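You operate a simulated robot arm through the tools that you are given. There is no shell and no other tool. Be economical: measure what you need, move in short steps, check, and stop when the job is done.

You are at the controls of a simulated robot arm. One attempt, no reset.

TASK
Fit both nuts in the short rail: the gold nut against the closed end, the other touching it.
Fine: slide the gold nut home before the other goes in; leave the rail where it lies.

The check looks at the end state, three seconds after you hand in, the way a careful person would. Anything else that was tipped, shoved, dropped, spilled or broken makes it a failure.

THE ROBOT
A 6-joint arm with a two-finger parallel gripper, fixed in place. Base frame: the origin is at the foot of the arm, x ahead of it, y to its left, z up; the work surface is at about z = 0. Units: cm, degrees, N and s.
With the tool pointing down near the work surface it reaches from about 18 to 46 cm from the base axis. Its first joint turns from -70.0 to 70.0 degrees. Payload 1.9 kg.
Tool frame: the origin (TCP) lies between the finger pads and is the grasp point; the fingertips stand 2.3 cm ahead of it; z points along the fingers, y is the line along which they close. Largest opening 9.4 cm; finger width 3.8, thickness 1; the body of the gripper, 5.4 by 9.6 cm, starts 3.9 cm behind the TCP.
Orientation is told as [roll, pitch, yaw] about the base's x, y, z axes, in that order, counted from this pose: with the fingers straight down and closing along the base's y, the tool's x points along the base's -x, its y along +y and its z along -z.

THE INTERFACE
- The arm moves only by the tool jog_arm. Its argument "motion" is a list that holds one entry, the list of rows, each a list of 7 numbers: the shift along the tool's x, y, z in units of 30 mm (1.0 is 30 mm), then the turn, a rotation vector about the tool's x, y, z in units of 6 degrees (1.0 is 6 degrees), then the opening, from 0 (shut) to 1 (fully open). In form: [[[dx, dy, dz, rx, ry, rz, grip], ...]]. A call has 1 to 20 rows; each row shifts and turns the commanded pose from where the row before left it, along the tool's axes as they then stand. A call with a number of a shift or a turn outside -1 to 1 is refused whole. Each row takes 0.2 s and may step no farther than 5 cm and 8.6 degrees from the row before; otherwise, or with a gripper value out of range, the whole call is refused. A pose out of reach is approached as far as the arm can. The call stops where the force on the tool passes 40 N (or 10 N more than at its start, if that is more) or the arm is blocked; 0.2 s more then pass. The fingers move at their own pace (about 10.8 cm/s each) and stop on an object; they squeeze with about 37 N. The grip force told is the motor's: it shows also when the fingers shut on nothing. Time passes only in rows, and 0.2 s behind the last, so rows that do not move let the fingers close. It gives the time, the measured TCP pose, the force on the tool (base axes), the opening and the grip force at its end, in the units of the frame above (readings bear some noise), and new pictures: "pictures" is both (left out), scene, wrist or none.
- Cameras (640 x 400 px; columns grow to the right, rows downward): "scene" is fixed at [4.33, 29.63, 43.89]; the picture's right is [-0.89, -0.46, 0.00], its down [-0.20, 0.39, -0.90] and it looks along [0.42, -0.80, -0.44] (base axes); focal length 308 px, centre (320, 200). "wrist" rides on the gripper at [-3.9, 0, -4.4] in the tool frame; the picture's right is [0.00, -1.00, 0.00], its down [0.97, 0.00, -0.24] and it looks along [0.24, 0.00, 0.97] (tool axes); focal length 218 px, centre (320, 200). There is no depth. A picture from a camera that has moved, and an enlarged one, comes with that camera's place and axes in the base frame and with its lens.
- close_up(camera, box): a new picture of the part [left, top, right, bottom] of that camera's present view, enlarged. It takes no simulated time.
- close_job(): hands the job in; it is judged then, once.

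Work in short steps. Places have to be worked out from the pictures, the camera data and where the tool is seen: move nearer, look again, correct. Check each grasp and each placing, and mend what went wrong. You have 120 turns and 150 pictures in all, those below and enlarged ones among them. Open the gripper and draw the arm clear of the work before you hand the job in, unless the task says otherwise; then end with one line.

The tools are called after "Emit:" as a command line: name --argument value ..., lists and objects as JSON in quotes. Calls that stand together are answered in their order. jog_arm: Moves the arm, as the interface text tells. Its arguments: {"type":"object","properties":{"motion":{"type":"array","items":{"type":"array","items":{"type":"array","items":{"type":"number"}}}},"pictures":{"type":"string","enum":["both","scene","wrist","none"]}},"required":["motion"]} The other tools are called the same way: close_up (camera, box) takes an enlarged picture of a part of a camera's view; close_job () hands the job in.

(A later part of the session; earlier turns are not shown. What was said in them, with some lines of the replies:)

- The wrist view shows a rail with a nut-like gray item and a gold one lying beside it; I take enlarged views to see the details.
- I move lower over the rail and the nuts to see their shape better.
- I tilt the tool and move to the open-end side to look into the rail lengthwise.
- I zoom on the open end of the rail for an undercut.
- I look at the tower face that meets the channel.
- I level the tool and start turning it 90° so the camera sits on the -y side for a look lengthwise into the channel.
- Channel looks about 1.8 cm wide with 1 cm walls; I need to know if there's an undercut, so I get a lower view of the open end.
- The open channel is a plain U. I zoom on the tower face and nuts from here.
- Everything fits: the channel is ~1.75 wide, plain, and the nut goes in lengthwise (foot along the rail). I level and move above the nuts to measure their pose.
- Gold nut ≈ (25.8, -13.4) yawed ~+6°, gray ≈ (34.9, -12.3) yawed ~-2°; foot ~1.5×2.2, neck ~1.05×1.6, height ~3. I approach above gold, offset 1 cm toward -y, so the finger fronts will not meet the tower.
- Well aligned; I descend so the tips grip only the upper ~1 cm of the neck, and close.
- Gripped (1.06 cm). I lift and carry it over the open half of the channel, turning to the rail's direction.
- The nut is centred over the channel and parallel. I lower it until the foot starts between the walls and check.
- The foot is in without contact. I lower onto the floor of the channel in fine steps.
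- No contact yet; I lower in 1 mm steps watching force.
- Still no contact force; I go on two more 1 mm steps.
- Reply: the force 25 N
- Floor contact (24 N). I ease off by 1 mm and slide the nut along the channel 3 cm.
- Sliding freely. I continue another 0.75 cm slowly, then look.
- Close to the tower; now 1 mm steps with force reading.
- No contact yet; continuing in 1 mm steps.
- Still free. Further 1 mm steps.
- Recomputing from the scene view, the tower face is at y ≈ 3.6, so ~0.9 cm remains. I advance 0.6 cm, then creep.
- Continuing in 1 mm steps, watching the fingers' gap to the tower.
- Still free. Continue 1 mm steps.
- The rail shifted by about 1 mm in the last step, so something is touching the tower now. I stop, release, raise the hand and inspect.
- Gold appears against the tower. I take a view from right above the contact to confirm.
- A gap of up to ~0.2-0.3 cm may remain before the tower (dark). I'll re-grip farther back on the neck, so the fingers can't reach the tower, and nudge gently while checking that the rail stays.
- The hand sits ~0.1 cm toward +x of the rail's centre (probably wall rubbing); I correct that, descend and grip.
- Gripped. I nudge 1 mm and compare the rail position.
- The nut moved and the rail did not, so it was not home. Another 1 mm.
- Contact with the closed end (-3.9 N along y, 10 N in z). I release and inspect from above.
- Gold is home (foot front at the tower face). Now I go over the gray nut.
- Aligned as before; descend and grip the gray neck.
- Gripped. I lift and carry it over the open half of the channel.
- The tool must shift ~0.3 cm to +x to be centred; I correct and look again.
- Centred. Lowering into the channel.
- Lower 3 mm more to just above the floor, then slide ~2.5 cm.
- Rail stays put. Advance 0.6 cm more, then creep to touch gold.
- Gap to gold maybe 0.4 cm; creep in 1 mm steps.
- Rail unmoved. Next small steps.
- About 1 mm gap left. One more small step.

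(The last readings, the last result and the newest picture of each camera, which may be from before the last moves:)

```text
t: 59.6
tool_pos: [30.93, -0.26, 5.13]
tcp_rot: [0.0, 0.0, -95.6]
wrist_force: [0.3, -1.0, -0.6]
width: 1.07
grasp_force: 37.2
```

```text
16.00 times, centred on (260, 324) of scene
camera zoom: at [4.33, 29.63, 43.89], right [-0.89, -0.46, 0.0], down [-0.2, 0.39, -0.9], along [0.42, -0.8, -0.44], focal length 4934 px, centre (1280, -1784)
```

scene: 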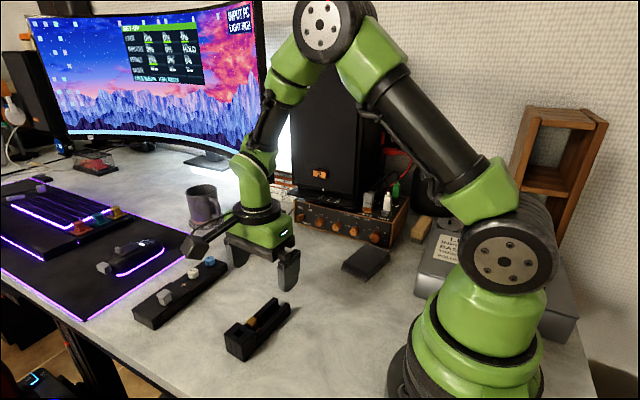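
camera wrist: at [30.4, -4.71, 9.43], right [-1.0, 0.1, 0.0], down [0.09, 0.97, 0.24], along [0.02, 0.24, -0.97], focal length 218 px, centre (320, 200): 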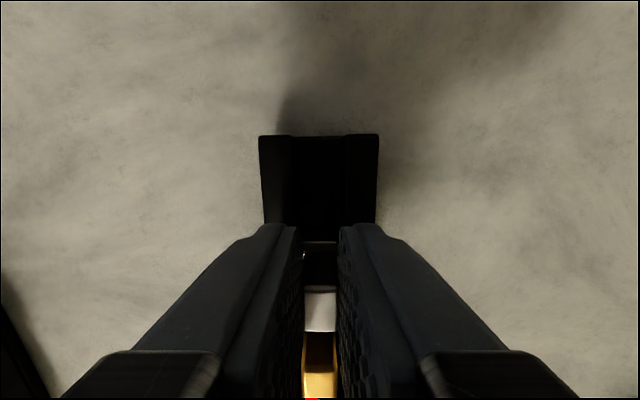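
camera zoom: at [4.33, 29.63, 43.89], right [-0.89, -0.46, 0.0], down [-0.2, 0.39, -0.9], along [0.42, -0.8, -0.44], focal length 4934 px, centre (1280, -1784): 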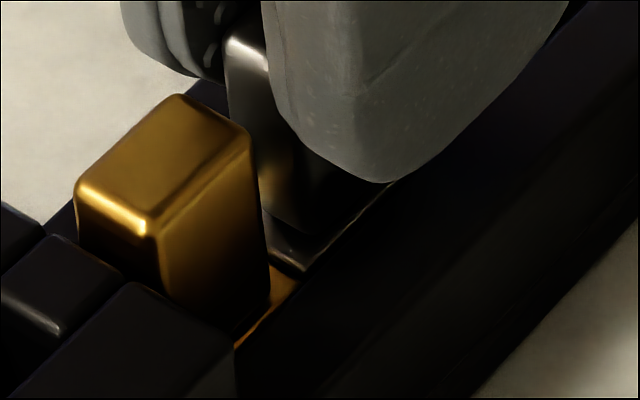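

Gray now touches gold (rail moved only ~0.3 mm). I release and lift clear.

Emit:
jog_arm --motion '[[[0, 0, 0, 0, 0, 0, 0.25], [0, 0, 0, 0, 0, 0, 0.25], [0, 0, 0, 0, 0, 0, 0.25], [0, 0, -0.4, 0, 0, 0, 0.25], [0, 0, -0.7, 0, 0, 0, 0.3], [0.5, 0, -0.7, 0, 0, 0, 0.8], [0.5, 0, 0, 0, 0, 0, 1], [0.3, 0, 0, 0, 0, 0, 1], [0, 0, 0, 0, 0, 0, 1]]]' --pictures "wrist"

Emit:
close_up --camera "wrist" --box '[280, 90, 360, 200]'

Emit:
close_up --camera "scene" --box '[215, 285, 305, 365]'

```text
t: 61.6
tool_pos: [31.27, 3.49, 10.64]
tcp_rot: [0.0, 0.0, -95.6]
wrist_force: [-1.1, -0.4, 0.4]
width: 9.38
grasp_force: 0.2
camera wrist: at [30.81, -0.24, 15.04], right [-1.0, 0.1, 0.0], down [0.09, 0.97, 0.24], along [0.02, 0.24, -0.97], focal length 218 px, centre (320, 200)
```

wrist: 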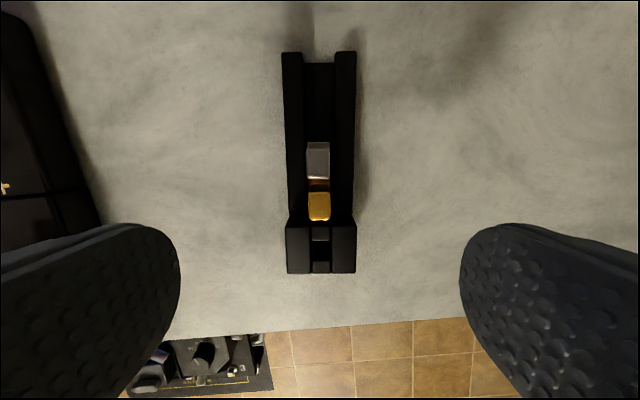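

```text
3.64 times, centred on (320, 145) of wrist
camera zoom: at [30.81, -0.24, 15.04], right [-1.0, 0.1, 0.0], down [0.09, 0.97, 0.24], along [0.02, 0.24, -0.97], focal length 794 px, centre (320, 400)
```

zoom: 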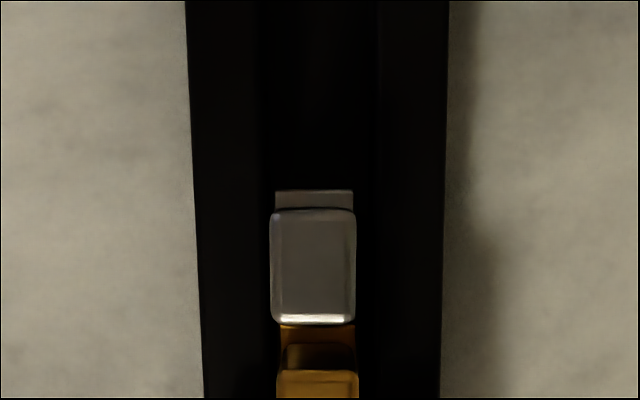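

```text
5.00 times, centred on (260, 325) of scene
camera zoom: at [4.33, 29.63, 43.89], right [-0.89, -0.46, 0.0], down [-0.2, 0.39, -0.9], along [0.42, -0.8, -0.44], focal length 1542 px, centre (620, -425)
```

zoom: 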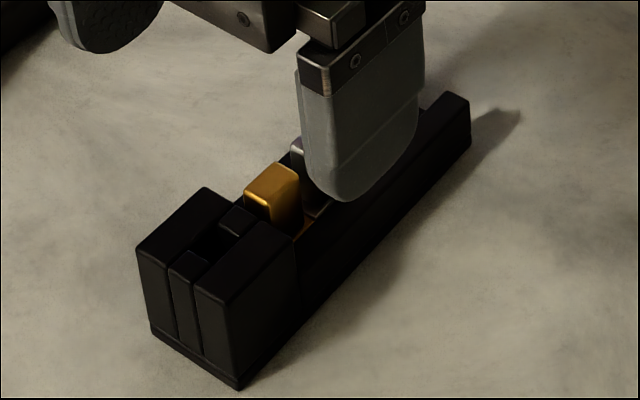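

I move the camera right above the joint between the nuts to verify they touch.

Emit:
jog_arm --motion '[[[0.7, 0, 0, 0, 0, 0, 1], [0, 0, 0, 0, 0, 0, 1]]]' --pictures "none"

Emit:
close_up --camera "wrist" --box '[295, 100, 345, 190]'

Emit:
close_up --camera "scene" --box '[250, 310, 270, 330]'

```text
t: 62.2
tool_pos: [31.45, 5.86, 10.68]
tcp_rot: [0.0, -0.1, -95.7]
wrist_force: [0.2, -0.3, 0.0]
width: 9.39
grasp_force: 0.1
```

```text
4.44 times, centred on (320, 145) of wrist
camera zoom: at [31.05, 2.09, 15.01], right [-1.0, 0.1, 0.0], down [0.09, 0.97, 0.24], along [0.02, 0.24, -0.97], focal length 970 px, centre (320, 444)
```

zoom: 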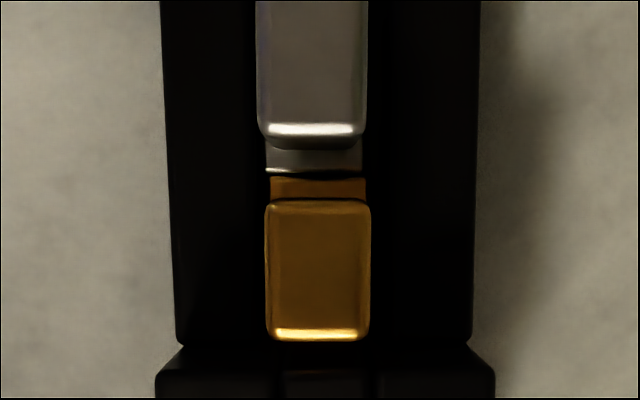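

```text
16.00 times, centred on (260, 320) of scene
camera zoom: at [4.33, 29.63, 43.89], right [-0.89, -0.46, 0.0], down [-0.2, 0.39, -0.9], along [0.42, -0.8, -0.44], focal length 4934 px, centre (1280, -1720)
```

zoom: 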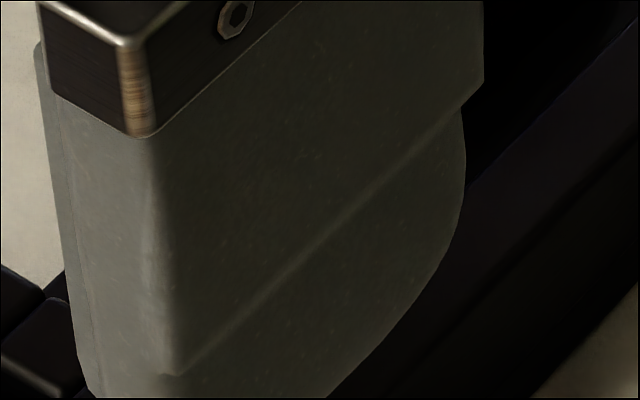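

Emit:
close_up --camera "wrist" --box '[308, 130, 332, 145]'

```text
16.00 times, centred on (320, 138) of wrist
camera zoom: at [31.05, 2.09, 15.01], right [-1.0, 0.1, 0.0], down [0.09, 0.97, 0.24], along [0.02, 0.24, -0.97], focal length 3492 px, centre (320, 1200)
```

zoom: 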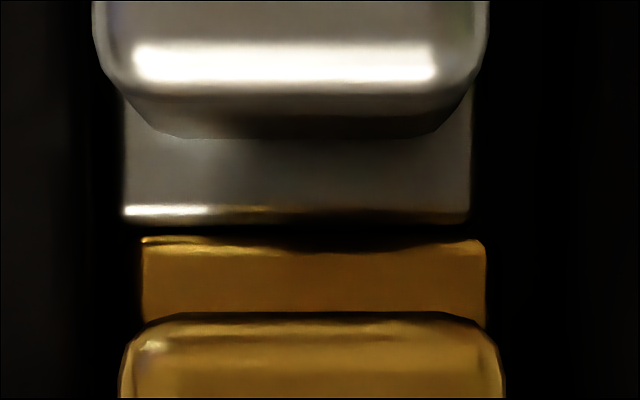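

The seam between the feet is only the rounded edges meeting (~0.07 cm of dark fillet), and gold is at the tower. I draw the arm up and clear.

Emit:
jog_arm --motion '[[[0, 0, -0.9, 0, 0, 0, 1], [0, 0, -0.9, 0, 0, 0, 1], [-0.9, 0, -0.6, 0, 0, 0, 1], [-0.9, 0, -0.5, 0, 0, 0, 1], [-0.9, 0, 0, 0, 0, 0, 1], [-0.9, 0, 0, 0, 0, 0, 1], [0, 0, 0, 0, 0, 0, 1]]]' --pictures "scene"

Emit:
close_up --camera "scene" --box '[215, 285, 305, 365]'

Emit:
close_up --camera "scene" --box '[250, 308, 274, 332]'

```text
t: 63.8
tool_pos: [30.35, -5.08, 19.19]
tcp_rot: [-0.1, 0.1, -95.6]
wrist_force: [0.1, 0.3, 0.1]
width: 9.39
grasp_force: 0.1
```

scene: 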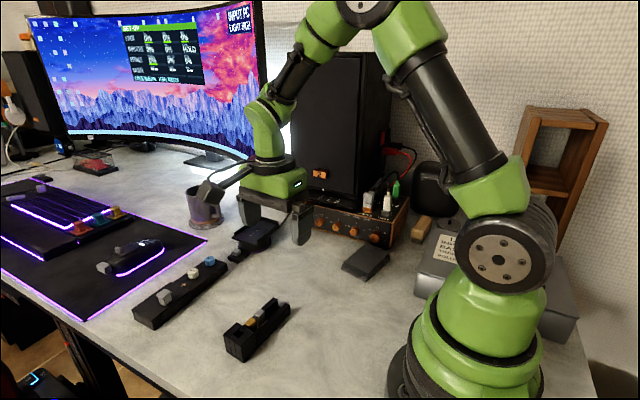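

```text
5.00 times, centred on (260, 325) of scene
camera zoom: at [4.33, 29.63, 43.89], right [-0.89, -0.46, 0.0], down [-0.2, 0.39, -0.9], along [0.42, -0.8, -0.44], focal length 1542 px, centre (620, -425)
```

zoom: 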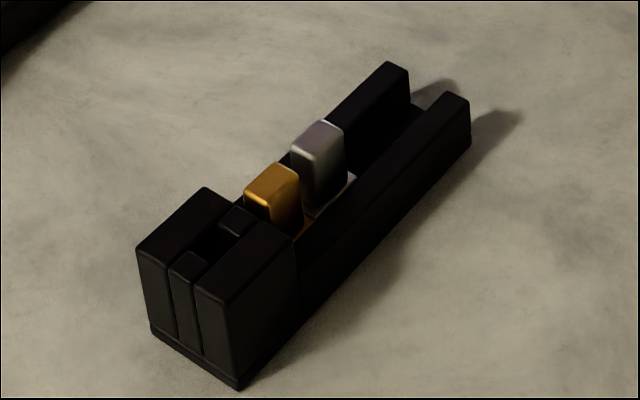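

```text
16.00 times, centred on (262, 320) of scene
camera zoom: at [4.33, 29.63, 43.89], right [-0.89, -0.46, 0.0], down [-0.2, 0.39, -0.9], along [0.42, -0.8, -0.44], focal length 4934 px, centre (1248, -1720)
```

zoom: 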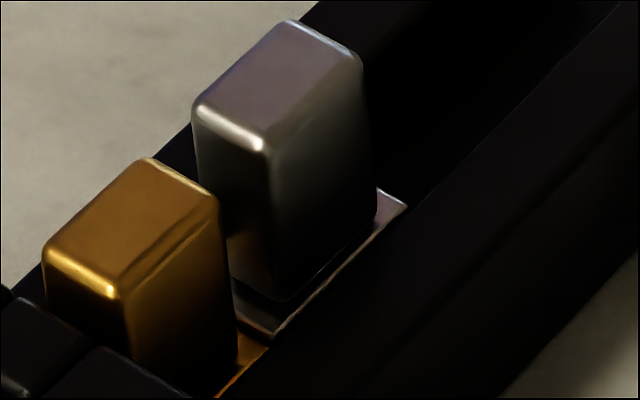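

Both nuts stand upright in the rail, with gold at the closed end and gray touching it. The arm is clear, so I hand in.

Emit:
close_job

```text
The job is handed in.
```

Both nuts are in the short rail and the job is handed in: gold was slid against the closed end first, then gray up to it. The views from above show the two nuts touching, apart from a dark seam of about 0.7 mm that I took to be their rounded edges. While I pushed the nuts home the rail shifted roughly 2 mm, and I did not move it back.
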